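You operate a simulated robot arm through the tools that you are given. There is no shell and no other tool. Be economical: measure what you need, move in short steps, check, and stop when the job is done.

You run a simulated two-armed robot. Do the job below in one go: nothing can be reset, and whatever is moved stays where it is left.

Task
Take the lid off the pot marked "waste" on the top of the planning bench and lay it down there.

The check looks at the end state, three seconds after you hand in, the way a careful person would. Anything else that was tipped, shoved, dropped, spilled or broken makes it a failure. A push-on lid holds only when it is set on centred and level and pressed home; a screw cap is set on level and turned clockwise until tight.

Robot
Two 6-joint arms with two-finger grippers on one trunk, on a base that drives. Base frame: it is fixed to the floor where the robot stands at the start and does not move with it; the origin is under the middle of the robot, x ahead of it, y to its left, z up; the surface under the hand at the start is at about z = 850. Units: mm, rad, N and s.
The left shoulder is at the start at [30, 178, 988], the right one opposite. With the tool pointing down near the work surface each hand reaches from about 380 to 840 mm from the robot's upright axis, wherever it stands, measured 20 degrees to its own side. Payload 2.54 kg a hand.
The TCP of each hand is the grasp point between the finger pads, 30 mm short of the fingertips. In the tool frame z runs along the fingers and y along their closing line. The gripper opens to 116 mm. The gripper's body begins 95 mm behind the TCP.
Orientation is that of the tool frame in the base frame, as a unit quaternion [x, y, z, w]. With the fingers straight down and closing along the base's y, the tool's x points along the base's -x, its y along +y and its z along -z.

Tools
- The arms move only by the tool arm_command. It takes "left_commands", "right_commands" or both (then of equal length, played together; a hand with none holds still); each is one flat list of numbers, 7 for each row, row after row: the shift along the tool's x, y, z in m, then the turn, a rotation vector about the tool's x, y, z in degrees, then the finger opening in m, from 0 to 0.116. In form: [x, y, z, wx, wy, wz, fingers, x, y, z, wx, wy, wz, fingers, ...]. A call has 1 to 8 rows; each row shifts and turns the commanded pose from where the row before left it, along the tool's axes as they then stand. A row lasts 0.2 s, in which the tool goes at most 50 mm and 0.15 rad; a call with a longer step from one row to the next is refused whole, and so is a gripper value outside its range. A pose out of reach is approached as far as the arm can. The call stops where the force on the tool passes 40 N (or 10 N more than at its start, if that is more) or the arm is blocked; 0.2 s more then pass. Each finger travels about 153 mm/s and halts on what it meets, pressing with about 35 N; the grip force reading is that of the motor and also rises with nothing between the fingers. The clock runs only during rows and for 0.2 s after the last one: add rows that do not move to give the fingers time. The reply holds the time, the measured pose of the TCP, the force on the tool along the base axes, the opening and the grip force, in the units named above and with some noise, with the torque about the TCP (base axes, N m) and any sound that the robot's microphone picked up.
- Cameras (640 x 400 px; columns grow to the right, rows downward): "scene" is now at [44.7, 7, 1705.3]; the picture's right is [0.10, -0.99, 0.00], its down [-0.78, -0.08, -0.62] and it looks along [0.61, 0.06, -0.79] (base axes); focal length 286 px, centre (320, 200). "left" rides on the left gripper at [69, 15, -122] in its tool frame; the picture's right is [-0.21, 0.98, 0.00], its down [-0.83, -0.18, -0.53] and it looks along [-0.52, -0.11, 0.85] (tool axes); focal length 251 px, centre (320, 200). "right" rides on the right gripper at [69, -15, -122] in its tool frame; the picture's right is [0.21, 0.98, 0.00], its down [-0.83, 0.18, -0.53] and it looks along [-0.52, 0.11, 0.85] (tool axes); focal length 251 px, centre (320, 200). There is no depth. A picture from a camera that has moved, and an enlarged one, comes with that camera's place and axes in the base frame and with its lens.
- snapshot(camera): a new picture of that camera. It takes no simulated time.
- slide_trunk(by): slides the trunk up (or, below 0, down) by that many mm; the arms and the scene camera ride with it, the base frame stays. It gives what a move gives, with no picture.
- steer(legs): drives the robot by 1 to 6 legs, each [ahead, left, turn to the left] in mm, mm and rad, along the robot's own axes; the way and the turn of a leg run together, so that a leg with both is an arc; at most 1500 mm and 3.142 rad a leg. The arms and the cameras ride along, it lands a little off, and it stops where it bumps. It gives what a move gives.
- pan_tilt(pan, tilt): turns the head with the scene camera to pan (to the left, within 2.496 rad either way) and tilt (down, from -0.506 to 1.204), counted from straight ahead of the robot. It gives what a move gives.
- zoom(camera, box): a new picture of the part [left, top, right, bottom] of that camera's present view, enlarged. It takes no simulated time.
- finish_job(): hands the job in; it is judged then, once.

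Work in short steps. Places have to be worked out from the pictures, the camera data and where the tool is seen: move nearer, look again, correct. Check each grasp and each placing, and mend what went wrong. You have 120 turns and 108 pictures in all, those below and enlarged ones among them. Open the grippers and draw the arms clear of the work before you hand the job in, unless the task says otherwise; then end with one line.

The tools are called after "Emit:" as name(argument=value, ...) on one line, values as JSON. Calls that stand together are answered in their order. arm_command: Moves the arms, as the interface text tells. Its arguments: {"type":"object","properties":{"left_commands":{"type":"array","items":{"type":"number"}},"right_commands":{"type":"array","items":{"type":"number"}}},"required":[]} The other tools are called the same way: slide_trunk (by) slides the trunk up or down; steer (legs) drives the base; pan_tilt (pan, tilt) turns the head that bears the scene camera; snapshot (camera) takes a picture; zoom (camera, box) takes an enlarged picture of a part of a camera's view; finish_job () hands the job in.

At the start:

```text
t: 0.0
left_position: [385.9, 344.5, 1103.2]
left_tcp_rot: [0.0, 1.0, 0.0, 0.0]
left_contact_force: [0.0, 0.3, -0.6]
left_ft_torque: [-0.03, 0.03, -0.01]
left_width: 115.9
left_grasp_force: 0.2
right_position: [610.6, -60.8, 1182.6]
right_tcp_rot: [0.0, 1.0, 0.0, 0.0]
right_contact_force: [-0.3, 0.1, -1.5]
right_ft_torque: [0.04, -0.06, 0.0]
right_width: 116.0
right_grasp_force: 0.0
trunk travel left (down, up): [-200.0, 340.0]
robot x, y, heading: [-2.8, 3.2, -0.003]
head pan, tilt: [0.101, 0.906]
```

scene: 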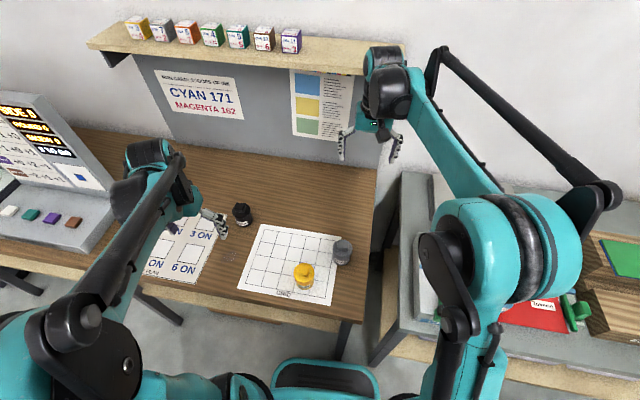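
right: 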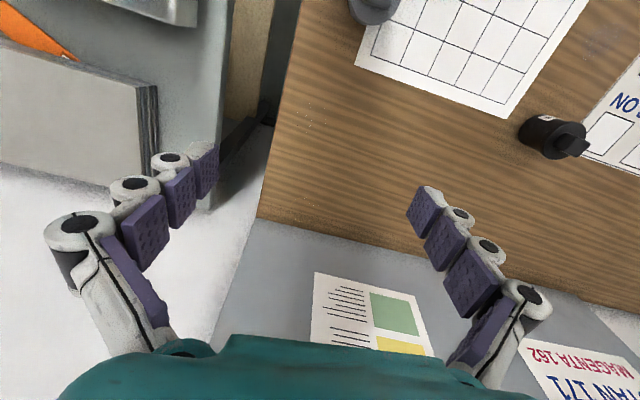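
left: 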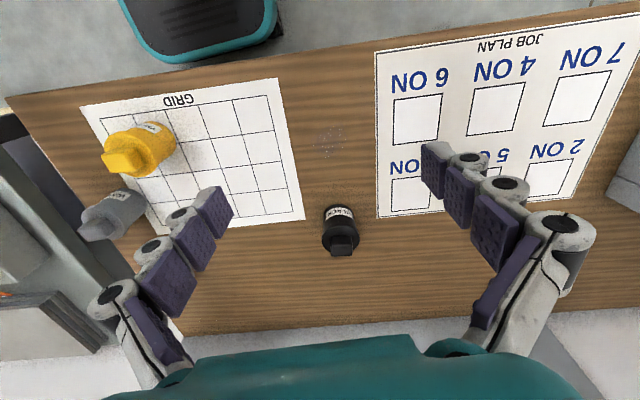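

The bench holds three pots: black, yellow and grey. I zoom in to read the labels.

Emit:
zoom(camera="left", box=[60, 100, 220, 250])

Emit:
zoom(camera="left", box=[290, 180, 390, 270])

Emit:
zoom(camera="scene", box=[200, 180, 400, 310])

```text
2.67 times, centred on (140, 175) of left
camera zoom: at [318.2, 358.9, 1225.2], right [0.21, 0.98, 0.0], down [0.83, -0.18, 0.53], along [0.52, -0.11, -0.85], focal length 670 px, centre (800, 267)
```

zoom: 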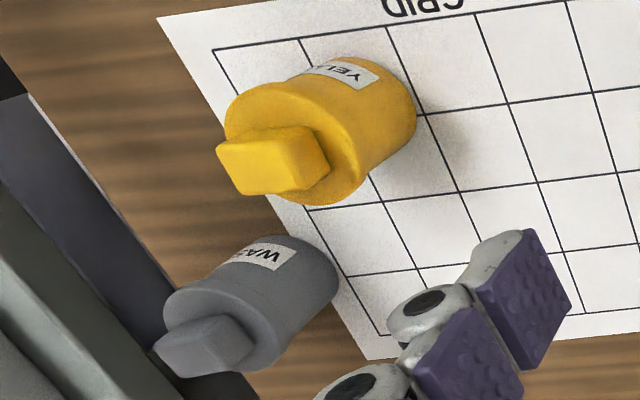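

```text
4.44 times, centred on (340, 225) of left
camera zoom: at [318.2, 358.9, 1225.2], right [0.21, 0.98, 0.0], down [0.83, -0.18, 0.53], along [0.52, -0.11, -0.85], focal length 1118 px, centre (231, 89)
```

zoom: 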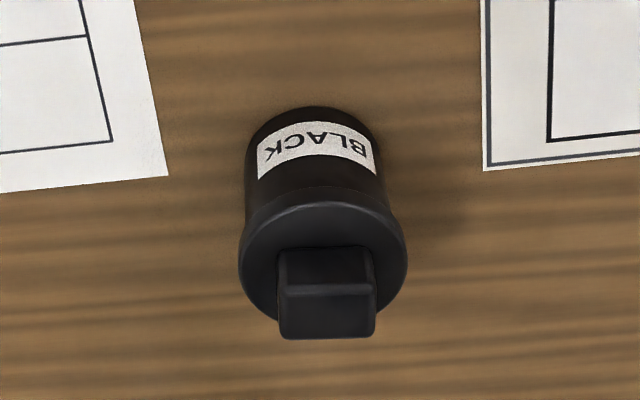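

```text
3.08 times, centred on (300, 245) of scene
camera zoom: at [44.7, 7.0, 1705.3], right [0.1, -0.99, 0.0], down [-0.78, -0.08, -0.62], along [0.61, 0.06, -0.79], focal length 881 px, centre (382, 62)
```

zoom: 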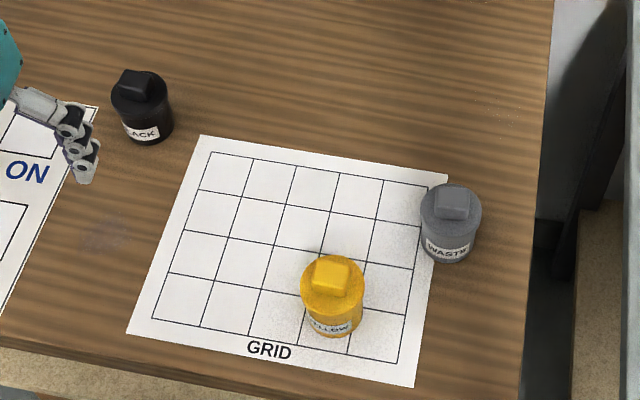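

The grey pot is "WASTE", and its knob is at about (480, -20, 925). I look closer for proportions and the lid type.

Emit:
zoom(camera="scene", box=[318, 230, 366, 270])

Emit:
zoom(camera="left", box=[70, 180, 160, 250])

```text
10.00 times, centred on (342, 250) of scene
camera zoom: at [44.7, 7.0, 1705.3], right [0.1, -0.99, 0.0], down [-0.78, -0.08, -0.62], along [0.61, 0.06, -0.79], focal length 2865 px, centre (100, -300)
```

zoom: 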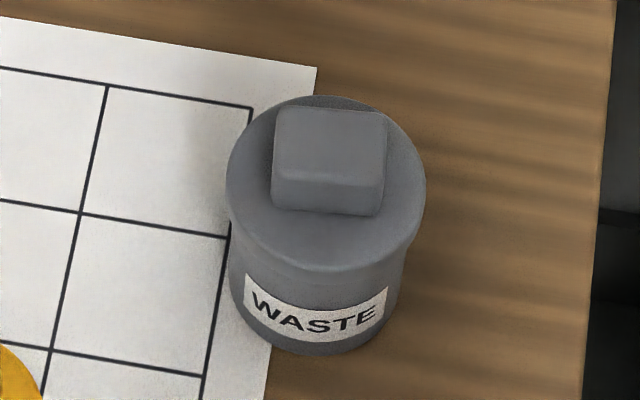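

```text
5.71 times, centred on (115, 215) of left
camera zoom: at [318.2, 358.9, 1225.2], right [0.21, 0.98, 0.0], down [0.83, -0.18, 0.53], along [0.52, -0.11, -0.85], focal length 1437 px, centre (1491, 114)
```

zoom: 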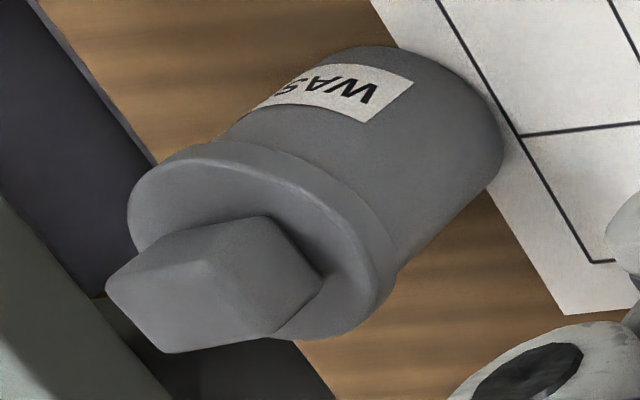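

Knob roughly 34 mm wide, lid about 61 mm, body about 54 mm. I'll likely hold the body with one hand and lift the lid with the other, so I check the clearance right of the bench.

Emit:
pan_tilt(pan=-0.5, tilt=0.9)

Emit:
snapshot(camera="scene")

```text
t: 1.0
left_position: [387.1, 343.9, 1103.7]
left_tcp_rot: [0.0, 1.0, 0.0, 0.0]
left_contact_force: [0.7, -0.6, -0.5]
left_ft_torque: [-0.03, -0.02, -0.02]
left_width: 115.9
left_grasp_force: 0.0
right_position: [610.3, -59.6, 1182.6]
right_tcp_rot: [0.001, 1.0, 0.001, 0.0]
right_contact_force: [-0.8, -0.2, -1.2]
right_ft_torque: [-0.03, -0.01, 0.0]
right_width: 115.9
right_grasp_force: 0.1
trunk travel left (down, up): [-200.0, 340.0]
robot x, y, heading: [1.5, 0.8, 0.001]
head pan, tilt: [-0.499, 0.901]
```

```text
99 pictures are left
camera scene: at [36.2, -36.7, 1705.6], right [-0.48, -0.88, 0.0], down [-0.69, 0.37, -0.62], along [0.55, -0.3, -0.78], focal length 286 px, centre (320, 200)
```

scene: 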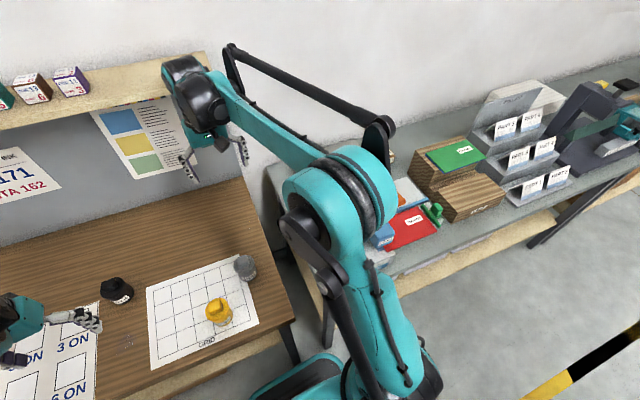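

There's room to approach from the robot-right-front diagonal. I bring the right hand back to about (400,-150,1100) and start yawing it so the camera side ends up on top when tilted.

Emit:
arm_command(right_commands=[0.042, -0.018, 0.016, 0, 0, 0, 0.116, 0.042, -0.018, 0.016, 0, 0, 0, 0.116, 0.042, -0.018, 0.016, 0, 0, 0, 0.116, 0.042, -0.018, 0.016, 0, 0, 0, 0.116, 0.042, -0.018, 0.016, 0, 0, 0, 0.116, 0, 0, 0, 0, 0, 8.5, 0.09, 0, 0, 0, 0, 0, 8.5, 0.09, 0, 0, 0, 0, 0, 8.5, 0.09])

Emit:
arm_command(right_commands=[0, 0, 0, 0, 0, 8.5, 0.09, 0, 0, 0, 0, 0, 8.5, 0.09, 0, 0, 0, 0, 0, 8.5, 0.09, 0, 0, 0, 0, 0, 8.5, 0.09, 0, 0, 0, 0, 0, 8.5, 0.09, 0, 0, 0, 0, 0, 8.5, 0.09, 0, 0, 0, 0, 0, 8.5, 0.09, 0, 0, 0, 0, 0, 8.5, 0.09])

Emit:
arm_command(right_commands=[0, 0, 0, 0, 0, 8.5, 0.09, 0, 0, 0, 0, 0, 8.5, 0.09, 0, 0, 0, 0, 0, 8.5, 0.09, 0, 0, 0, 0, 0, 8.5, 0.09, 0, 0, 0, 0, 0, 7.5, 0.09])

```text
t: 2.8
left_position: [387.9, 344.6, 1103.9]
left_tcp_rot: [0.0, 1.0, 0.001, 0.0]
left_contact_force: [0.7, -0.2, -0.2]
left_ft_torque: [-0.03, 0.04, -0.02]
left_width: 115.7
left_grasp_force: 0.1
right_position: [400.1, -149.5, 1102.2]
right_tcp_rot: [0.222, 0.975, 0.0, -0.001]
right_contact_force: [-0.5, 0.2, 0.3]
right_ft_torque: [0.01, 0.03, 0.02]
right_width: 90.1
right_grasp_force: 0.0
trunk travel left (down, up): [-200.0, 340.0]
robot x, y, heading: [-3.6, -3.4, -0.002]
head pan, tilt: [-0.499, 0.901]
```

```text
t: 4.6
left_position: [386.2, 344.3, 1102.3]
left_tcp_rot: [0.001, 1.0, 0.0, 0.001]
left_contact_force: [-0.3, 0.1, 1.5]
left_ft_torque: [-0.01, 0.0, 0.04]
left_width: 115.9
left_grasp_force: 0.0
right_position: [400.1, -148.9, 1102.0]
right_tcp_rot: [0.729, 0.684, 0.0, 0.0]
right_contact_force: [-0.7, -0.6, 0.2]
right_ft_torque: [0.01, 0.02, 0.0]
right_width: 90.1
right_grasp_force: 0.0
trunk travel left (down, up): [-200.0, 340.0]
robot x, y, heading: [2.1, 1.4, -0.005]
head pan, tilt: [-0.499, 0.901]
```

```text
t: 5.8
left_position: [388.0, 342.9, 1103.4]
left_tcp_rot: [-0.001, 1.0, 0.0, 0.0]
left_contact_force: [0.7, -0.3, -0.2]
left_ft_torque: [0.02, 0.05, -0.01]
left_width: 116.0
left_grasp_force: 0.0
right_position: [400.6, -150.5, 1102.4]
right_tcp_rot: [0.924, 0.382, 0.0, 0.0]
right_contact_force: [0.1, 0.3, 0.2]
right_ft_torque: [-0.02, 0.0, -0.04]
right_width: 90.4
right_grasp_force: 0.1
trunk travel left (down, up): [-200.0, 340.0]
robot x, y, heading: [2.0, -0.7, -0.001]
head pan, tilt: [-0.499, 0.901]
```

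Yaw is right (tool x along +45°). Now tilt by 60° about tool y.

Emit:
arm_command(right_commands=[0, 0, 0, 0, 8, 0, 0.09, 0, 0, 0, 0, 8, 0, 0.09, 0, 0, 0, 0, 8, 0, 0.09, 0, 0, 0, 0, 8, 0, 0.09, 0, 0, 0, 0, 8, 0, 0.09, 0, 0, 0, 0, 8, 0, 0.09, 0, 0, 0, 0, 8, 0, 0.09, 0, 0, 0, 0, 4, 0, 0.09])

Emit:
snapshot(camera="right")

Emit:
snapshot(camera="scene")

```text
t: 7.6
left_position: [386.9, 343.0, 1103.6]
left_tcp_rot: [-0.001, 1.0, 0.0, 0.0]
left_contact_force: [-0.2, 0.2, 1.0]
left_ft_torque: [0.03, -0.04, 0.01]
left_width: 116.0
left_grasp_force: 0.1
right_position: [399.8, -148.3, 1102.6]
right_tcp_rot: [0.8, 0.331, 0.463, -0.191]
right_contact_force: [-0.4, 0.0, -0.3]
right_ft_torque: [0.02, 0.03, -0.03]
right_width: 89.9
right_grasp_force: 0.0
trunk travel left (down, up): [-200.0, 340.0]
robot x, y, heading: [-0.6, 0.5, 0.002]
head pan, tilt: [-0.499, 0.901]
```

```text
98 pictures are left
camera right: at [338.9, -188.4, 1224.1], right [0.77, -0.61, 0.19], down [-0.49, -0.75, -0.45], along [0.42, 0.25, -0.87], focal length 251 px, centre (320, 200)
```

right: 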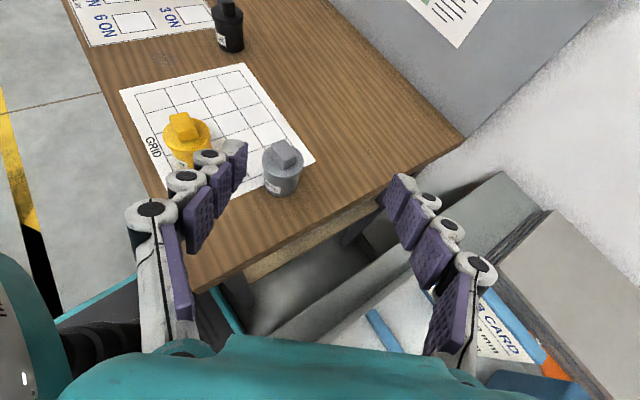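

```text
97 pictures are left
camera scene: at [36.2, -37.0, 1705.6], right [-0.48, -0.88, 0.0], down [-0.69, 0.38, -0.62], along [0.55, -0.3, -0.78], focal length 286 px, centre (320, 200)
```

scene: 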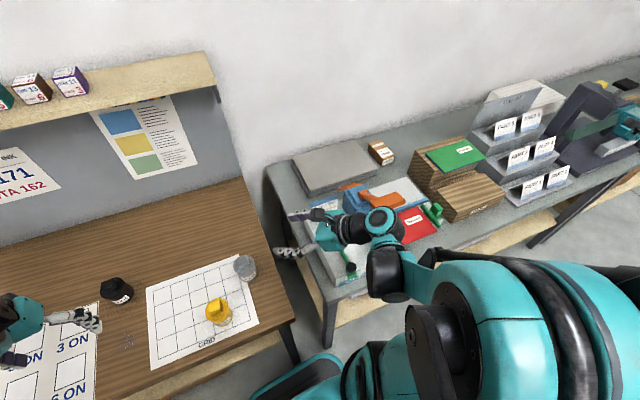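

Tilt reached; there is a free path. Go to the pre-grasp about (398,-100,940), then look.

Emit:
arm_command(right_commands=[-0.031, -0.009, 0.0275, 0, 0, 0, 0.09, -0.031, -0.009, 0.0275, 0, 0, 0, 0.09, -0.031, -0.009, 0.0275, 0, 0, 0, 0.09, -0.031, -0.009, 0.0275, 0, 0, 0, 0.09])

Emit:
snapshot(camera="right")

Emit:
snapshot(camera="scene")

```text
t: 8.6
left_position: [387.5, 344.2, 1103.1]
left_tcp_rot: [0.0, 1.0, 0.001, 0.0]
left_contact_force: [-0.8, 0.8, -0.6]
left_ft_torque: [0.0, -0.02, -0.01]
left_width: 115.8
left_grasp_force: 0.0
right_position: [413.1, -123.1, 1057.3]
right_tcp_rot: [0.8, 0.331, 0.462, -0.191]
right_contact_force: [0.0, -0.5, -0.2]
right_ft_torque: [-0.02, -0.02, -0.01]
right_width: 89.8
right_grasp_force: 0.0
right hand out of reach, approached as far as the arm can: row 2, 3, 4
trunk travel left (down, up): [-200.0, 340.0]
robot x, y, heading: [0.1, -2.3, -0.001]
head pan, tilt: [-0.499, 0.901]
```

```text
96 pictures are left
camera right: at [352.3, -161.0, 1178.0], right [0.77, -0.61, 0.19], down [-0.49, -0.75, -0.45], along [0.41, 0.25, -0.88], focal length 251 px, centre (320, 200)
```

right: 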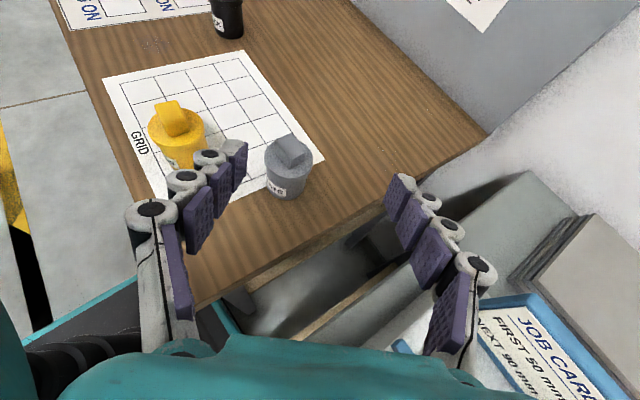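

```text
95 pictures are left
camera scene: at [35.8, -36.4, 1705.7], right [-0.48, -0.88, 0.0], down [-0.69, 0.38, -0.62], along [0.55, -0.3, -0.78], focal length 286 px, centre (320, 200)
```

scene: 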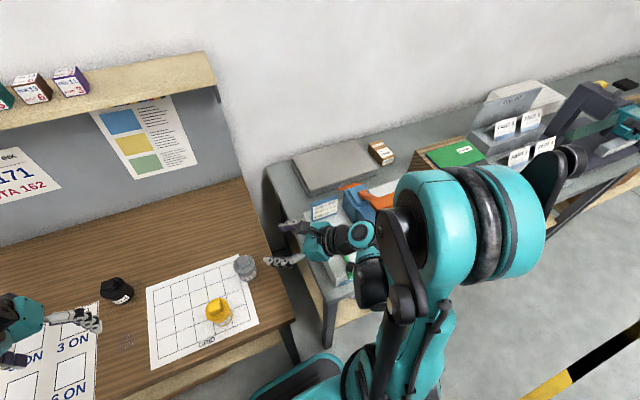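

The arm is too folded there; I back the base up 170 mm so both arms have more room.

Emit:
steer(legs=[[-170, 0, 0]])

```text
t: 10.1
left_position: [217.0, 343.2, 1104.9]
left_tcp_rot: [0.001, 1.0, 0.0, 0.001]
left_contact_force: [-0.5, -0.4, -0.2]
left_ft_torque: [0.0, -0.03, -0.03]
left_width: 116.0
left_grasp_force: 0.0
right_position: [242.7, -122.0, 1057.4]
right_tcp_rot: [0.8, 0.331, 0.462, -0.191]
right_contact_force: [-0.8, 0.1, -0.1]
right_ft_torque: [0.0, -0.03, -0.02]
right_width: 89.8
right_grasp_force: 0.0
trunk travel left (down, up): [-200.0, 340.0]
robot x, y, heading: [-168.8, -2.0, 0.0]
head pan, tilt: [-0.499, 0.901]
```

Move the right hand 100 mm straight ahead and see how the commanded pose responds.

Emit:
arm_command(right_commands=[0.0118, 0.0236, 0.0204, 0, 0, 0, 0.09, 0.0118, 0.0236, 0.0204, 0, 0, 0, 0.09, 0.0118, 0.0236, 0.0204, 0, 0, 0, 0.09])

```text
t: 10.9
left_position: [219.2, 343.8, 1103.1]
left_tcp_rot: [0.001, 1.0, 0.0, -0.001]
left_contact_force: [-0.2, -0.1, 0.0]
left_ft_torque: [-0.01, 0.02, -0.01]
left_width: 115.9
left_grasp_force: 0.1
right_position: [345.9, -121.7, 1056.7]
right_tcp_rot: [0.801, 0.331, 0.461, -0.191]
right_contact_force: [0.6, -0.1, -0.1]
right_ft_torque: [0.03, 0.03, 0.01]
right_width: 89.9
right_grasp_force: 0.0
trunk travel left (down, up): [-200.0, 340.0]
robot x, y, heading: [-170.1, 1.5, 0.001]
head pan, tilt: [-0.499, 0.901]
```

Command follows the real pose. On to the pre-grasp (398,-100,945).

Emit:
arm_command(right_commands=[-0.0177, 0.0053, 0.0253, 0, 0, 0, 0.09, -0.0177, 0.0053, 0.0253, 0, 0, 0, 0.09, -0.0177, 0.0053, 0.0253, 0, 0, 0, 0.09, -0.0177, 0.0053, 0.0253, 0, 0, 0, 0.09])

Emit:
snapshot(camera="right")

Emit:
pan_tilt(pan=-0.1, tilt=0.8)

Emit:
snapshot(camera="scene")

```text
t: 11.9
left_position: [217.9, 343.4, 1103.4]
left_tcp_rot: [0.0, 1.0, 0.0, 0.0]
left_contact_force: [0.3, 0.0, -0.8]
left_ft_torque: [-0.01, 0.03, 0.01]
left_width: 116.0
left_grasp_force: 0.1
right_position: [417.1, -105.5, 971.0]
right_tcp_rot: [0.801, 0.331, 0.46, -0.191]
right_contact_force: [0.3, 0.0, -0.9]
right_ft_torque: [-0.01, 0.0, 0.02]
right_width: 89.7
right_grasp_force: 0.0
right hand out of reach, approached as far as the arm can: row 2, 3, 4
trunk travel left (down, up): [-200.0, 340.0]
robot x, y, heading: [-167.5, 2.7, -0.0]
head pan, tilt: [-0.499, 0.901]
```

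```text
94 pictures are left
camera right: at [357.0, -144.5, 1092.2], right [0.77, -0.61, 0.18], down [-0.49, -0.75, -0.44], along [0.41, 0.25, -0.88], focal length 251 px, centre (320, 200)
```

right: 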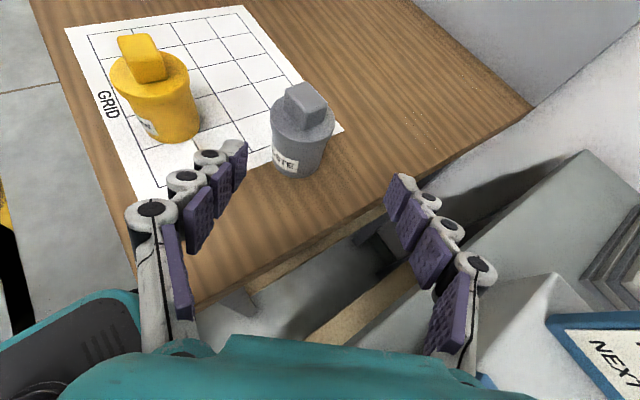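

```text
t: 12.7
left_position: [217.6, 342.9, 1103.5]
left_tcp_rot: [0.001, 1.0, 0.001, 0.0]
left_contact_force: [0.9, 0.2, 0.1]
left_ft_torque: [0.04, -0.02, -0.02]
left_width: 115.7
left_grasp_force: 0.0
right_position: [416.0, -105.9, 971.6]
right_tcp_rot: [0.802, 0.331, 0.46, -0.19]
right_contact_force: [0.1, -0.2, 0.3]
right_ft_torque: [0.02, -0.02, -0.01]
right_width: 90.1
right_grasp_force: 0.0
trunk travel left (down, up): [-200.0, 340.0]
robot x, y, heading: [-170.2, -0.1, -0.006]
head pan, tilt: [-0.099, 0.799]
```

```text
93 pictures are left
camera scene: at [-119.3, -8.8, 1713.5], right [-0.1, -0.99, 0.0], down [-0.71, 0.07, -0.7], along [0.69, -0.07, -0.72], focal length 286 px, centre (320, 200)
```

scene: 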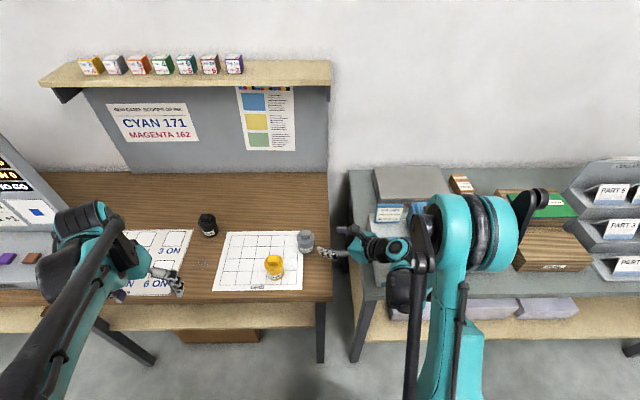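

The reach limit persists at this heading. I swing the hand to point more ahead (heading 20°), which also keeps it off the neighbouring table.

Emit:
arm_command(right_commands=[0, 0, 0, -5.41, 0, 3.13, 0.09, 0, 0, 0, -5.41, 0, 3.13, 0.09, 0, 0, 0, -5.41, 0, 3.13, 0.09, 0, 0, 0, -5.41, 0, 3.13, 0.09])

```text
t: 13.7
left_position: [218.0, 344.1, 1104.1]
left_tcp_rot: [0.001, 1.0, 0.001, 0.0]
left_contact_force: [-0.3, -0.5, 0.2]
left_ft_torque: [-0.06, -0.03, 0.0]
left_width: 116.1
left_grasp_force: 0.1
right_position: [438.2, -107.4, 998.6]
right_tcp_rot: [0.855, 0.149, 0.49, -0.084]
right_contact_force: [0.1, -0.1, -0.3]
right_ft_torque: [-0.01, -0.01, -0.01]
right_width: 89.9
right_grasp_force: 0.0
right hand out of reach, approached as far as the arm can: row 1, 2, 3, 4
trunk travel left (down, up): [-200.0, 340.0]
robot x, y, heading: [-171.3, -2.2, -0.004]
head pan, tilt: [-0.099, 0.799]
```

Heading is right, but the arm wants to be more stretched and lower. I back up another 100 mm and lower the trunk 100 mm (all hands stay above z 880).

Emit:
steer(legs=[[-100, 0, 0]])

Emit:
slide_trunk(by=-70)

Emit:
snapshot(camera="right")

```text
t: 14.9
left_position: [117.9, 343.3, 1104.9]
left_tcp_rot: [0.0, 1.0, 0.001, 0.001]
left_contact_force: [-0.2, 0.2, 0.9]
left_ft_torque: [0.03, -0.09, -0.02]
left_width: 116.1
left_grasp_force: 0.2
right_position: [340.2, -106.3, 999.1]
right_tcp_rot: [0.854, 0.151, 0.491, -0.087]
right_contact_force: [0.0, -0.6, 0.1]
right_ft_torque: [-0.01, 0.0, -0.02]
right_width: 89.9
right_grasp_force: 0.1
trunk travel left (down, up): [-200.0, 340.0]
robot x, y, heading: [-266.4, -1.1, -0.001]
head pan, tilt: [-0.099, 0.799]
```

```text
t: 15.9
left_position: [120.0, 343.2, 1032.4]
left_tcp_rot: [0.0, 1.0, 0.0, 0.0]
left_contact_force: [0.0, 0.0, 0.5]
left_ft_torque: [-0.02, -0.02, -0.02]
left_width: 116.1
left_grasp_force: 0.1
right_position: [341.4, -107.9, 928.9]
right_tcp_rot: [0.854, 0.151, 0.49, -0.087]
right_contact_force: [-0.2, 0.0, 0.9]
right_ft_torque: [0.05, 0.0, 0.03]
right_width: 89.8
right_grasp_force: 0.0
trunk travel left (down, up): [-130.0, 410.0]
robot x, y, heading: [-268.3, -2.2, -0.006]
head pan, tilt: [-0.099, 0.799]
```

```text
92 pictures are left
camera right: at [269.4, -116.4, 1050.8], right [0.44, -0.88, 0.19], down [-0.76, -0.47, -0.44], along [0.48, 0.05, -0.88], focal length 251 px, centre (320, 200)
```

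right: 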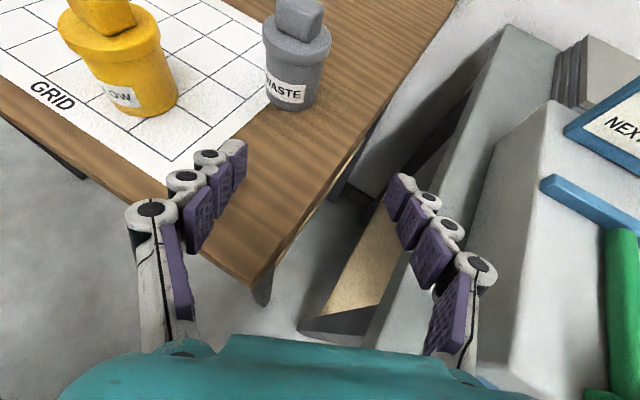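

Pot centre checks out at about (483,-18). Move to a pre-grasp 70 mm short of it at z 890.

Emit:
arm_command(right_commands=[0.0024, -0.0118, 0.0299, 0, 0, 0, 0.09, 0.0024, -0.0118, 0.0299, 0, 0, 0, 0.09, 0.0024, -0.0118, 0.0299, 0, 0, 0, 0.09])

Emit:
snapshot(camera="right")

Emit:
zoom(camera="scene", box=[220, 180, 420, 305])

```text
t: 16.8
left_position: [120.2, 343.8, 1032.9]
left_tcp_rot: [0.0, 1.0, 0.0, 0.0]
left_contact_force: [0.2, -0.4, -0.2]
left_ft_torque: [-0.04, 0.04, 0.01]
left_width: 115.8
left_grasp_force: 0.0
right_position: [405.5, -47.0, 889.4]
right_tcp_rot: [0.854, 0.151, 0.49, -0.086]
right_contact_force: [0.6, 0.3, 0.1]
right_ft_torque: [0.0, 0.0, 0.01]
right_width: 90.1
right_grasp_force: 0.0
trunk travel left (down, up): [-130.0, 410.0]
robot x, y, heading: [-263.9, -0.2, 0.001]
head pan, tilt: [-0.099, 0.799]
```

```text
91 pictures are left
camera right: at [334.6, -56.7, 1010.7], right [0.44, -0.88, 0.19], down [-0.76, -0.47, -0.44], along [0.48, 0.05, -0.88], focal length 251 px, centre (320, 200)
```

right: 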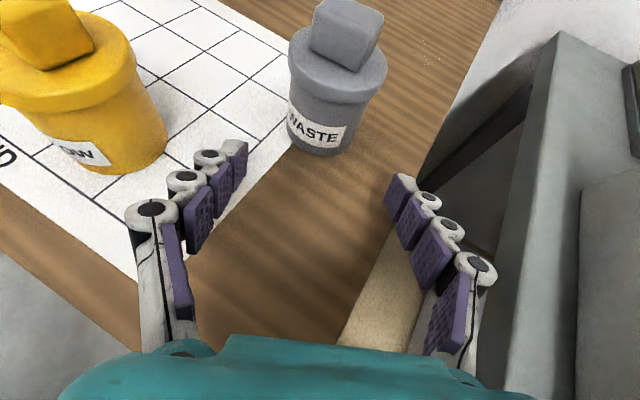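

```text
3.20 times, centred on (320, 242) of scene
camera zoom: at [-216.3, -7.9, 1643.5], right [-0.1, -0.99, 0.0], down [-0.71, 0.07, -0.7], along [0.69, -0.07, -0.72], focal length 917 px, centre (320, 64)
```

zoom: 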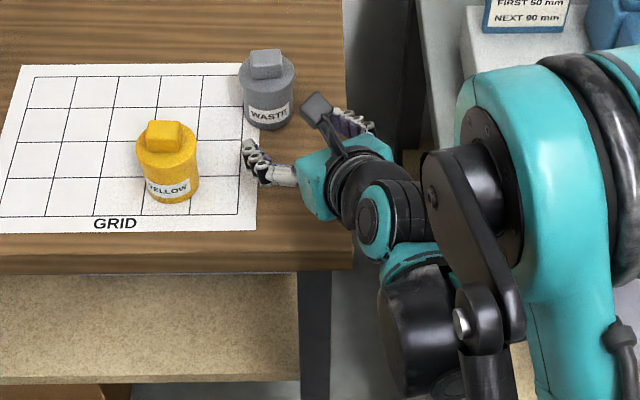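

The hand's line passes through the pot centre. Advance to (470,-23,882), fingers still open.

Emit:
arm_command(right_commands=[0.0094, 0, 0.021, 0, 0, 0, 0.09, 0.0094, 0, 0.021, 0, 0, 0, 0.09, 0.0094, 0, 0.021, 0, 0, 0, 0.09])

Emit:
snapshot(camera="right")

```text
t: 17.6
left_position: [119.7, 344.4, 1034.0]
left_tcp_rot: [0.0, 1.0, 0.0, 0.001]
left_contact_force: [0.3, -0.2, -0.7]
left_ft_torque: [-0.04, 0.03, 0.03]
left_width: 115.8
left_grasp_force: 0.0
right_position: [469.1, -22.6, 881.1]
right_tcp_rot: [0.854, 0.15, 0.49, -0.086]
right_contact_force: [0.2, -0.5, -0.1]
right_ft_torque: [0.02, 0.04, 0.0]
right_width: 89.8
right_grasp_force: 0.0
trunk travel left (down, up): [-130.0, 410.0]
robot x, y, heading: [-267.7, -0.4, -0.003]
head pan, tilt: [-0.099, 0.799]
```

```text
89 pictures are left
camera right: at [398.3, -32.2, 1002.6], right [0.44, -0.88, 0.19], down [-0.76, -0.47, -0.44], along [0.48, 0.05, -0.88], focal length 251 px, centre (320, 200)
```

right: 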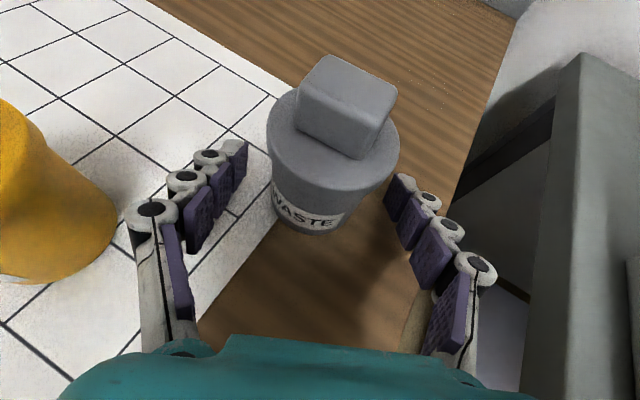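

Fingertips straddle the body below the lid. Close on the body.

Emit:
arm_command(right_commands=[0, 0, 0, 0, 0, 0, 0.065, 0, 0, 0, 0, 0, 0, 0.055, 0, 0, 0, 0, 0, 0, 0.045, 0, 0, 0, 0, 0, 0, 0.04, 0, 0, 0, 0, 0, 0, 0.04])

Emit:
snapshot(camera="right")

```text
t: 18.8
left_position: [120.1, 345.1, 1032.7]
left_tcp_rot: [0.0, 1.0, 0.0, 0.0]
left_contact_force: [-0.1, 0.9, 0.3]
left_ft_torque: [-0.02, 0.02, -0.05]
left_width: 116.0
left_grasp_force: 0.1
right_position: [468.6, -23.3, 880.9]
right_tcp_rot: [0.854, 0.15, 0.49, -0.086]
right_contact_force: [-1.8, 0.5, -0.4]
right_ft_torque: [-0.01, -0.02, 0.04]
right_width: 52.7
right_grasp_force: 35.3
trunk travel left (down, up): [-130.0, 410.0]
robot x, y, heading: [-269.2, 1.0, 0.004]
head pan, tilt: [-0.099, 0.799]
```

```text
88 pictures are left
camera right: at [397.4, -32.4, 1003.0], right [0.44, -0.88, 0.19], down [-0.76, -0.47, -0.44], along [0.48, 0.05, -0.88], focal length 251 px, centre (320, 200)
```

right: 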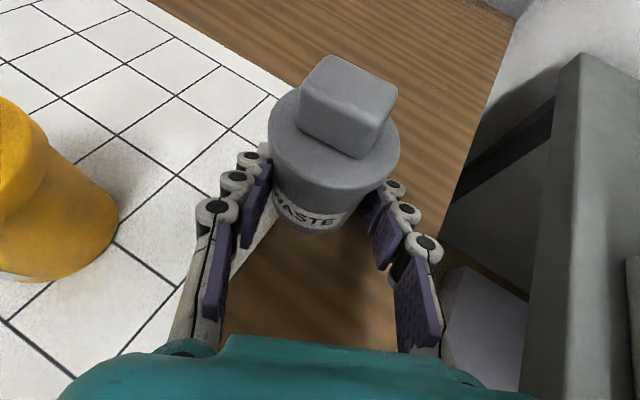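

Body is gripped at 52.7 mm. Now bring the left hand up and over the knob, well above the right hand.

Emit:
arm_command(left_commands=[0, 0, -0.05, 0, 0, 0, 0.08, 0, 0, -0.05, 0, 0, 0, 0.08, -0.033, -0.033, 0, 0, 0, 0, 0.08, -0.033, -0.033, 0, 0, 0, 0, 0.08, -0.033, -0.033, 0, 0, 0, 0, 0.08, -0.033, -0.033, 0, 0, 0, 0, 0.08, -0.033, -0.033, 0, 0, 0, 0, 0.08, -0.033, -0.033, 0, 0, 0, 0, 0.08])

Emit:
snapshot(camera="left")

```text
t: 20.6
left_position: [318.1, 144.8, 1130.9]
left_tcp_rot: [0.0, 1.0, 0.0, 0.0]
left_contact_force: [0.1, -0.5, 0.0]
left_ft_torque: [0.01, -0.01, 0.03]
left_width: 79.9
left_grasp_force: 0.0
right_position: [469.6, -23.5, 881.9]
right_tcp_rot: [0.854, 0.151, 0.489, -0.087]
right_contact_force: [1.3, -1.7, 0.1]
right_ft_torque: [-0.2, -0.3, 0.02]
right_width: 52.7
right_grasp_force: 35.0
trunk travel left (down, up): [-130.0, 410.0]
robot x, y, heading: [-270.0, 2.8, -0.001]
head pan, tilt: [-0.099, 0.799]
```

```text
87 pictures are left
camera left: at [249.3, 159.8, 1253.7], right [0.21, 0.98, 0.0], down [0.83, -0.18, 0.53], along [0.52, -0.11, -0.85], focal length 251 px, centre (320, 200)
```

left: 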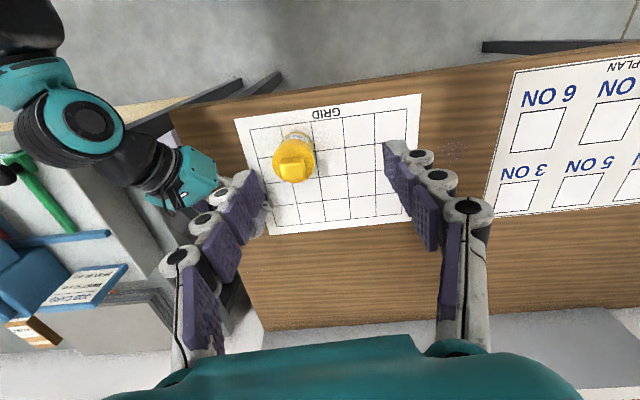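

Yaw the left hand 180° (camera to the far side) so its camera clears the right hand.

Emit:
arm_command(left_commands=[0, 0, 0, 0, 0, -8.5, 0.08, 0, 0, 0, 0, 0, -8.5, 0.08, 0, 0, 0, 0, 0, -8.5, 0.08, 0, 0, 0, 0, 0, -8.5, 0.08, 0, 0, 0, 0, 0, -8.5, 0.08, 0, 0, 0, 0, 0, -8.5, 0.08, 0, 0, 0, 0, 0, -8.5, 0.08, 0, 0, 0, 0, 0, -8.5, 0.08])

Emit:
arm_command(left_commands=[0, 0, 0, 0, 0, -8.5, 0.08, 0, 0, 0, 0, 0, -8.5, 0.08, 0, 0, 0, 0, 0, -8.5, 0.08, 0, 0, 0, 0, 0, -8.5, 0.08, 0, 0, 0, 0, 0, -8.5, 0.08, 0, 0, 0, 0, 0, -8.5, 0.08, 0, 0, 0, 0, 0, -8.5, 0.08, 0, 0, 0, 0, 0, -8.5, 0.08])

Emit:
arm_command(left_commands=[0, 0, 0, 0, 0, -8.5, 0.08, 0, 0, 0, 0, 0, -8.5, 0.08, 0, 0, 0, 0, 0, -8.5, 0.08, 0, 0, 0, 0, 0, -8.5, 0.08, 0, 0, 0, 0, 0, -8.5, 0.08])

```text
t: 22.4
left_position: [315.8, 146.0, 1132.8]
left_tcp_rot: [-0.56, 0.828, 0.0, 0.0]
left_contact_force: [-0.5, -0.2, 0.8]
left_ft_torque: [0.01, -0.02, 0.0]
left_width: 80.0
left_grasp_force: 0.1
right_position: [469.5, -22.4, 880.7]
right_tcp_rot: [0.854, 0.151, 0.491, -0.086]
right_contact_force: [-1.1, 1.5, -0.3]
right_ft_torque: [-0.05, -0.02, 0.02]
right_width: 52.9
right_grasp_force: 34.8
trunk travel left (down, up): [-130.0, 410.0]
robot x, y, heading: [-266.5, 3.7, -0.002]
head pan, tilt: [-0.099, 0.799]
```

```text
t: 24.1
left_position: [317.1, 144.1, 1133.2]
left_tcp_rot: [0.927, -0.374, 0.0, 0.0]
left_contact_force: [0.4, 0.3, 0.8]
left_ft_torque: [0.03, -0.05, 0.01]
left_width: 80.2
left_grasp_force: 0.1
right_position: [468.5, -23.0, 881.6]
right_tcp_rot: [0.854, 0.151, 0.49, -0.087]
right_contact_force: [-1.8, 0.7, -0.4]
right_ft_torque: [-0.07, -0.04, 0.03]
right_width: 52.8
right_grasp_force: 35.0
trunk travel left (down, up): [-130.0, 410.0]
robot x, y, heading: [-267.6, -2.4, -0.002]
head pan, tilt: [-0.099, 0.799]
```

```text
t: 25.4
left_position: [317.8, 147.9, 1133.9]
left_tcp_rot: [0.996, -0.092, 0.0, 0.002]
left_contact_force: [-0.2, 0.2, -0.3]
left_ft_torque: [0.01, 0.02, -0.01]
left_width: 80.1
left_grasp_force: 0.1
left hand out of reach, approached as far as the arm can: row 4, 5
right_position: [468.7, -23.5, 880.8]
right_tcp_rot: [0.854, 0.15, 0.49, -0.086]
right_contact_force: [-1.6, 0.7, 1.0]
right_ft_torque: [-0.1, -0.03, -0.01]
right_width: 52.7
right_grasp_force: 35.3
trunk travel left (down, up): [-130.0, 410.0]
robot x, y, heading: [-269.4, 1.5, -0.0]
head pan, tilt: [-0.099, 0.799]
```

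The left wrist hits its limit, and unscrewing room would be nil. Instead I yaw back to tool x = -Y and lean the hand 30° towards +Y, which clears the right camera.

Emit:
arm_command(left_commands=[0, 0, 0, 0, 0, 8, 0.08, 0, 0, 0, 0, 0, 8, 0.08, 0, 0, 0, 0, 0, 8, 0.08, 0, 0, 0, 0, 0, 8, 0.08, 0, 0, 0, 0, 0, 8, 0.08, 0, 0, 0, 0, 0, 8, 0.08, 0, 0, 0, 0, 0, 8, 0.08, 0, 0, 0, 0, 0, 8, 0.08])

Emit:
arm_command(left_commands=[0, 0, 0, 0, 0, 8, 0.08, 0, 0, 0, 0, 0, 7.4, 0.08, 0, 0, 0, 0, 7.5, 0, 0.08, 0, 0, 0, 0, 7.5, 0, 0.08, 0, 0, 0, 0, 7.5, 0, 0.08, 0, 0, 0, 0, 7.5, 0, 0.08])

```text
t: 27.1
left_position: [318.1, 147.7, 1132.7]
left_tcp_rot: [0.795, -0.606, 0.0, 0.002]
left_contact_force: [-0.1, 0.8, -0.7]
left_ft_torque: [0.02, 0.03, 0.0]
left_width: 80.0
left_grasp_force: 0.0
right_position: [469.0, -22.9, 881.0]
right_tcp_rot: [0.854, 0.151, 0.49, -0.087]
right_contact_force: [-1.1, 0.5, -0.5]
right_ft_torque: [-0.12, -0.02, -0.02]
right_width: 52.8
right_grasp_force: 35.8
trunk travel left (down, up): [-130.0, 410.0]
robot x, y, heading: [-266.2, -0.4, -0.001]
head pan, tilt: [-0.099, 0.799]
```

```text
t: 28.6
left_position: [317.0, 148.6, 1133.1]
left_tcp_rot: [0.683, -0.682, 0.186, 0.185]
left_contact_force: [-0.5, -0.2, -0.5]
left_ft_torque: [0.0, 0.02, 0.03]
left_width: 80.4
left_grasp_force: 0.1
right_position: [468.9, -22.7, 881.1]
right_tcp_rot: [0.854, 0.151, 0.49, -0.087]
right_contact_force: [-0.3, 0.9, 0.2]
right_ft_torque: [-0.06, -0.09, 0.03]
right_width: 52.8
right_grasp_force: 35.6
trunk travel left (down, up): [-130.0, 410.0]
robot x, y, heading: [-270.2, 3.3, 0.004]
head pan, tilt: [-0.099, 0.799]
```

Orientation is right. Move to a hover at about (483,30,1040).

Emit:
arm_command(left_commands=[0.011, -0.0332, 0.028, 0, 0, 0, 0.07, 0.011, -0.0332, 0.028, 0, 0, 0, 0.07, 0.011, -0.0332, 0.028, 0, 0, 0, 0.07, 0.011, -0.0332, 0.028, 0, 0, 0, 0.06, 0.011, -0.0332, 0.028, 0, 0, 0, 0.06])

Emit:
snapshot(camera="left")

Emit:
snapshot(camera="scene")

```text
t: 29.8
left_position: [483.8, 29.3, 1039.8]
left_tcp_rot: [0.683, -0.682, 0.184, 0.184]
left_contact_force: [-0.7, 0.0, 0.3]
left_ft_torque: [-0.04, -0.03, 0.0]
left_width: 59.6
left_grasp_force: 0.1
right_position: [468.5, -23.4, 880.0]
right_tcp_rot: [0.854, 0.151, 0.491, -0.087]
right_contact_force: [1.5, -0.1, 1.0]
right_ft_torque: [-0.15, -0.18, 0.0]
right_width: 52.9
right_grasp_force: 34.8
trunk travel left (down, up): [-130.0, 410.0]
robot x, y, heading: [-271.1, -0.9, 0.004]
head pan, tilt: [-0.099, 0.799]
```

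```text
86 pictures are left
camera left: at [468.6, 31.1, 1179.2], right [-0.98, 0.18, -0.11], down [0.18, 0.98, 0.05], along [0.11, 0.03, -0.99], focal length 251 px, centre (320, 200)
```

left: 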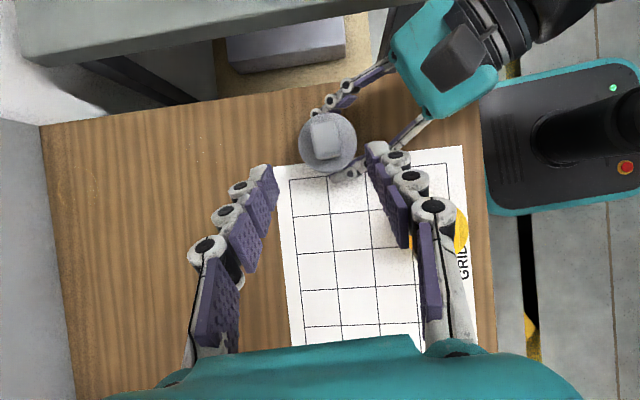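

```text
85 pictures are left
camera scene: at [-217.5, -8.9, 1643.6], right [-0.1, -0.99, 0.0], down [-0.71, 0.07, -0.7], along [0.69, -0.07, -0.72], focal length 286 px, centre (320, 200)
```

scene: 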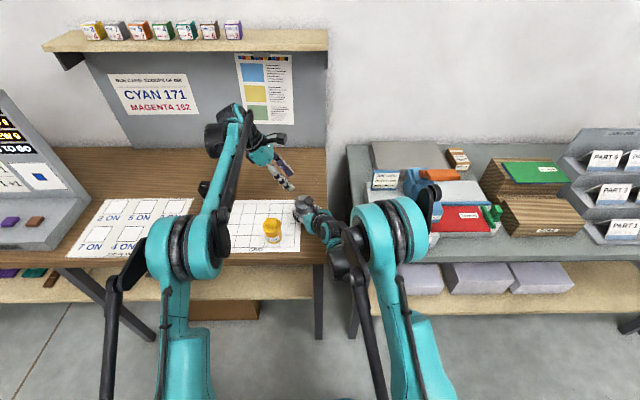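

Clear view. Zoom in on the knob to fix its position and orientation.

Emit:
zoom(camera="left", box=[270, 90, 398, 190])

```text
4.00 times, centred on (334, 140) of left
camera zoom: at [468.6, 31.1, 1179.2], right [-0.98, 0.18, -0.11], down [0.18, 0.98, 0.05], along [0.11, 0.03, -0.99], focal length 1006 px, centre (264, 440)
```

zoom: 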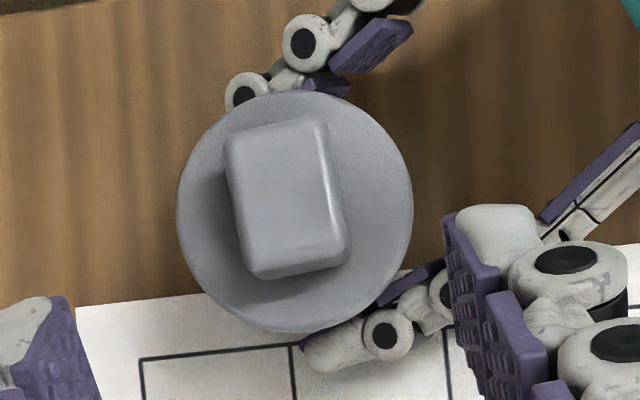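

Knob: about 24 mm across x, 33 mm along y, centre about (480.5,-19), aligned with my closing line. Descend to z 965.

Emit:
arm_command(left_commands=[-0.002, 0.001, 0.0278, 0, 0, 0, 0.055, -0.002, 0.001, 0.0278, 0, 0, 0, 0.05, -0.002, 0.001, 0.0278, 0, 0, 0, 0.05])

Emit:
snapshot(camera="left")

Emit:
zoom(camera="right", box=[220, 0, 460, 150])

```text
t: 30.6
left_position: [480.3, -7.1, 964.7]
left_tcp_rot: [0.684, -0.681, 0.185, 0.183]
left_contact_force: [-0.2, -0.2, -0.4]
left_ft_torque: [0.0, -0.04, 0.01]
left_width: 49.7
left_grasp_force: 0.1
right_position: [468.7, -23.1, 881.4]
right_tcp_rot: [0.855, 0.15, 0.49, -0.086]
right_contact_force: [-1.3, 0.7, 0.1]
right_ft_torque: [-0.06, -0.05, 0.05]
right_width: 52.8
right_grasp_force: 35.0
trunk travel left (down, up): [-130.0, 410.0]
robot x, y, heading: [-269.9, -3.8, 0.002]
head pan, tilt: [-0.099, 0.799]
```

```text
83 pictures are left
camera left: at [465.3, -5.6, 1104.8], right [-0.98, 0.18, -0.11], down [0.18, 0.98, 0.05], along [0.11, 0.02, -0.99], focal length 251 px, centre (320, 200)
```

left: 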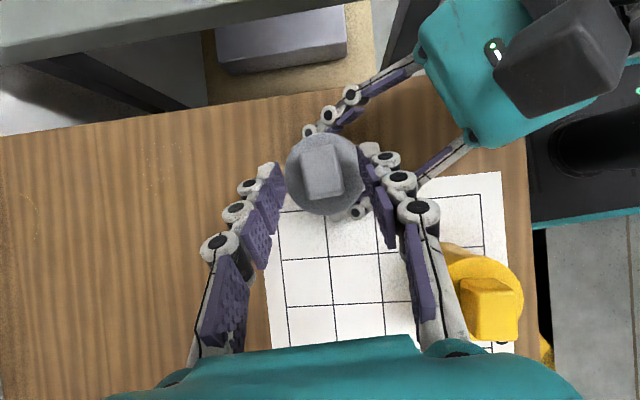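

```text
2.67 times, centred on (340, 75) of right
camera zoom: at [397.5, -32.5, 1003.0], right [0.44, -0.88, 0.19], down [-0.76, -0.47, -0.44], along [0.48, 0.05, -0.88], focal length 670 px, centre (267, 533)
```

zoom: 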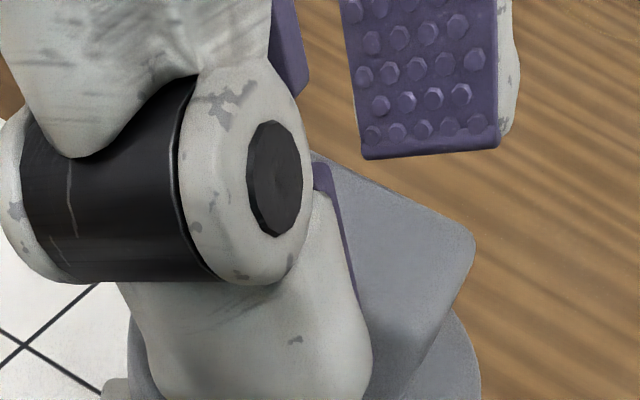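

Fingers straddle the knob. Lower a further 14 mm and look.

Emit:
arm_command(left_commands=[-0.0035, 0, 0.006, 0, 0, 0, 0.05, -0.0035, 0, 0.006, 0, 0, 0, 0.05])

Emit:
zoom(camera="left", box=[240, 100, 432, 220])

Emit:
snapshot(camera="right")

```text
t: 31.1
left_position: [479.9, -7.3, 951.9]
left_tcp_rot: [0.683, -0.682, 0.185, 0.184]
left_contact_force: [-0.4, 0.1, 0.5]
left_ft_torque: [-0.04, -0.01, -0.01]
left_width: 50.2
left_grasp_force: 0.1
right_position: [469.1, -23.4, 881.4]
right_tcp_rot: [0.854, 0.151, 0.49, -0.087]
right_contact_force: [-1.9, 1.5, 0.8]
right_ft_torque: [-0.05, -0.04, 0.01]
right_width: 52.7
right_grasp_force: 34.8
trunk travel left (down, up): [-130.0, 410.0]
robot x, y, heading: [-267.4, -0.1, -0.003]
head pan, tilt: [-0.099, 0.799]
```

```text
3.33 times, centred on (336, 160) of left
camera zoom: at [465.3, -4.6, 1091.0], right [-0.98, 0.18, -0.11], down [0.18, 0.98, 0.05], along [0.11, 0.02, -0.99], focal length 838 px, centre (267, 333)
```

zoom: 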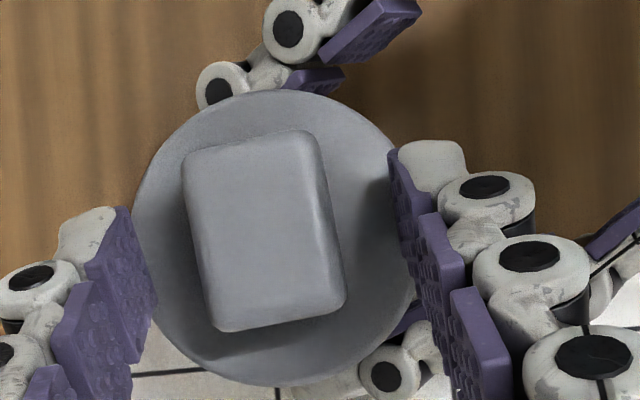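

```text
80 pictures are left
camera right: at [397.5, -32.5, 1003.0], right [0.44, -0.88, 0.19], down [-0.76, -0.47, -0.44], along [0.48, 0.05, -0.88], focal length 251 px, centre (320, 200)
```

right: 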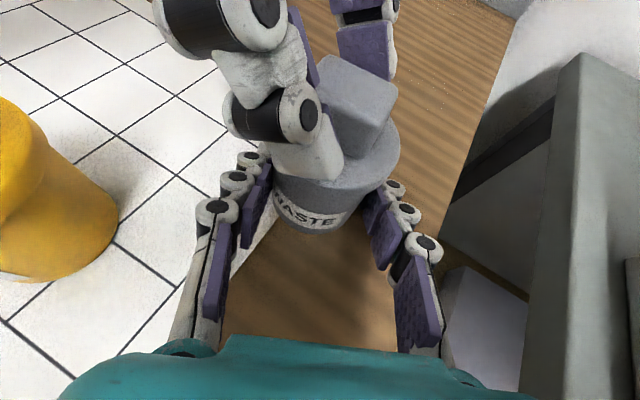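

Tips are about 8 mm above the lid. Slide 5.5 mm along the fingers and close on the knob.

Emit:
arm_command(left_commands=[0, 0, 0.0055, 0, 0, 0, 0.05, 0, 0, 0, 0, 0, 0, 0.035, 0, 0, 0, 0, 0, 0, 0.025, 0, 0, 0, 0, 0, 0, 0.015, 0, 0, 0, 0, 0, 0, 0.015])

Emit:
zoom(camera="left", box=[240, 100, 432, 220])

Emit:
snapshot(camera="right")

```text
t: 31.8
left_position: [478.5, -9.7, 949.5]
left_tcp_rot: [0.683, -0.682, 0.186, 0.186]
left_contact_force: [-3.4, 1.7, 12.5]
left_ft_torque: [-0.09, 0.11, 0.09]
left_width: 24.6
left_grasp_force: 34.5
right_position: [467.4, -23.4, 880.9]
right_tcp_rot: [0.854, 0.152, 0.49, -0.086]
right_contact_force: [0.9, 1.2, -0.1]
right_ft_torque: [-0.03, 0.02, -0.09]
right_width: 52.7
right_grasp_force: 35.0
trunk travel left (down, up): [-130.0, 410.0]
robot x, y, heading: [-268.6, -0.5, -0.001]
head pan, tilt: [-0.099, 0.799]
stopped in row 3 (left hand): the force on the tool passed its limit at 45 N (the readings are from after the stop); the commanded pose is now the measured one
```

```text
3.33 times, centred on (336, 160) of left
camera zoom: at [464.8, -6.9, 1090.2], right [-0.98, 0.18, -0.11], down [0.18, 0.98, 0.04], along [0.11, 0.02, -0.99], focal length 838 px, centre (267, 333)
```

zoom: 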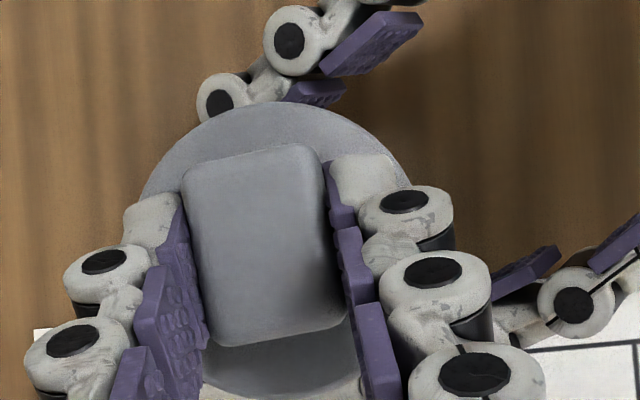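

```text
78 pictures are left
camera right: at [397.1, -32.6, 1003.1], right [0.44, -0.88, 0.19], down [-0.76, -0.47, -0.44], along [0.48, 0.05, -0.88], focal length 251 px, centre (320, 200)
```

right: 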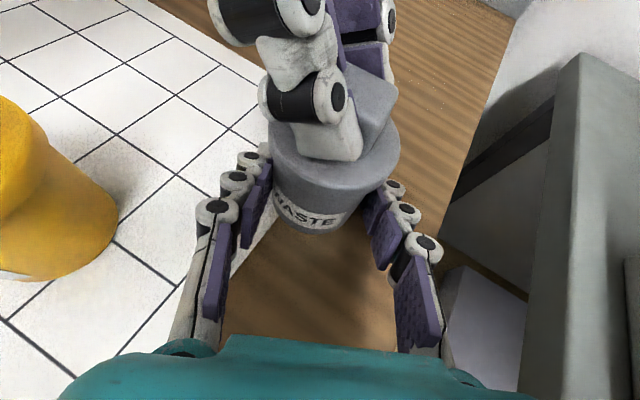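

Knob gripped at 24.6 mm. Try lifting gently, 6 mm up, watching forces.

Emit:
arm_command(left_commands=[0.001, 0, -0.0017, 0, 0, 0, 0.01, 0.001, 0, -0.0017, 0, 0, 0, 0.01, 0.001, 0, -0.0017, 0, 0, 0, 0.01])

Emit:
snapshot(camera="right")

```text
t: 32.6
left_position: [479.4, -9.4, 954.6]
left_tcp_rot: [0.683, -0.682, 0.186, 0.185]
left_contact_force: [-0.8, 0.1, -1.1]
left_ft_torque: [-0.03, 0.02, 0.04]
left_width: 24.7
left_grasp_force: 34.7
right_position: [468.0, -23.1, 880.9]
right_tcp_rot: [0.854, 0.151, 0.49, -0.086]
right_contact_force: [-2.5, 1.2, 9.3]
right_ft_torque: [-0.08, -0.25, 0.01]
right_width: 52.7
right_grasp_force: 35.0
trunk travel left (down, up): [-130.0, 410.0]
robot x, y, heading: [-266.3, 3.5, 0.0]
head pan, tilt: [-0.099, 0.799]
heard: snap
```

```text
77 pictures are left
camera right: at [397.2, -32.6, 1003.1], right [0.44, -0.88, 0.19], down [-0.76, -0.47, -0.44], along [0.48, 0.05, -0.88], focal length 251 px, centre (320, 200)
```

right: 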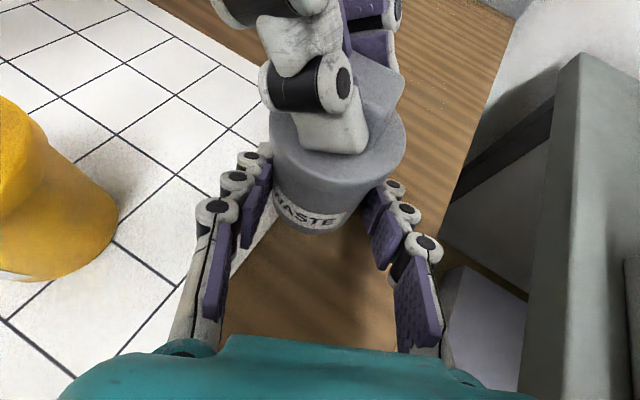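

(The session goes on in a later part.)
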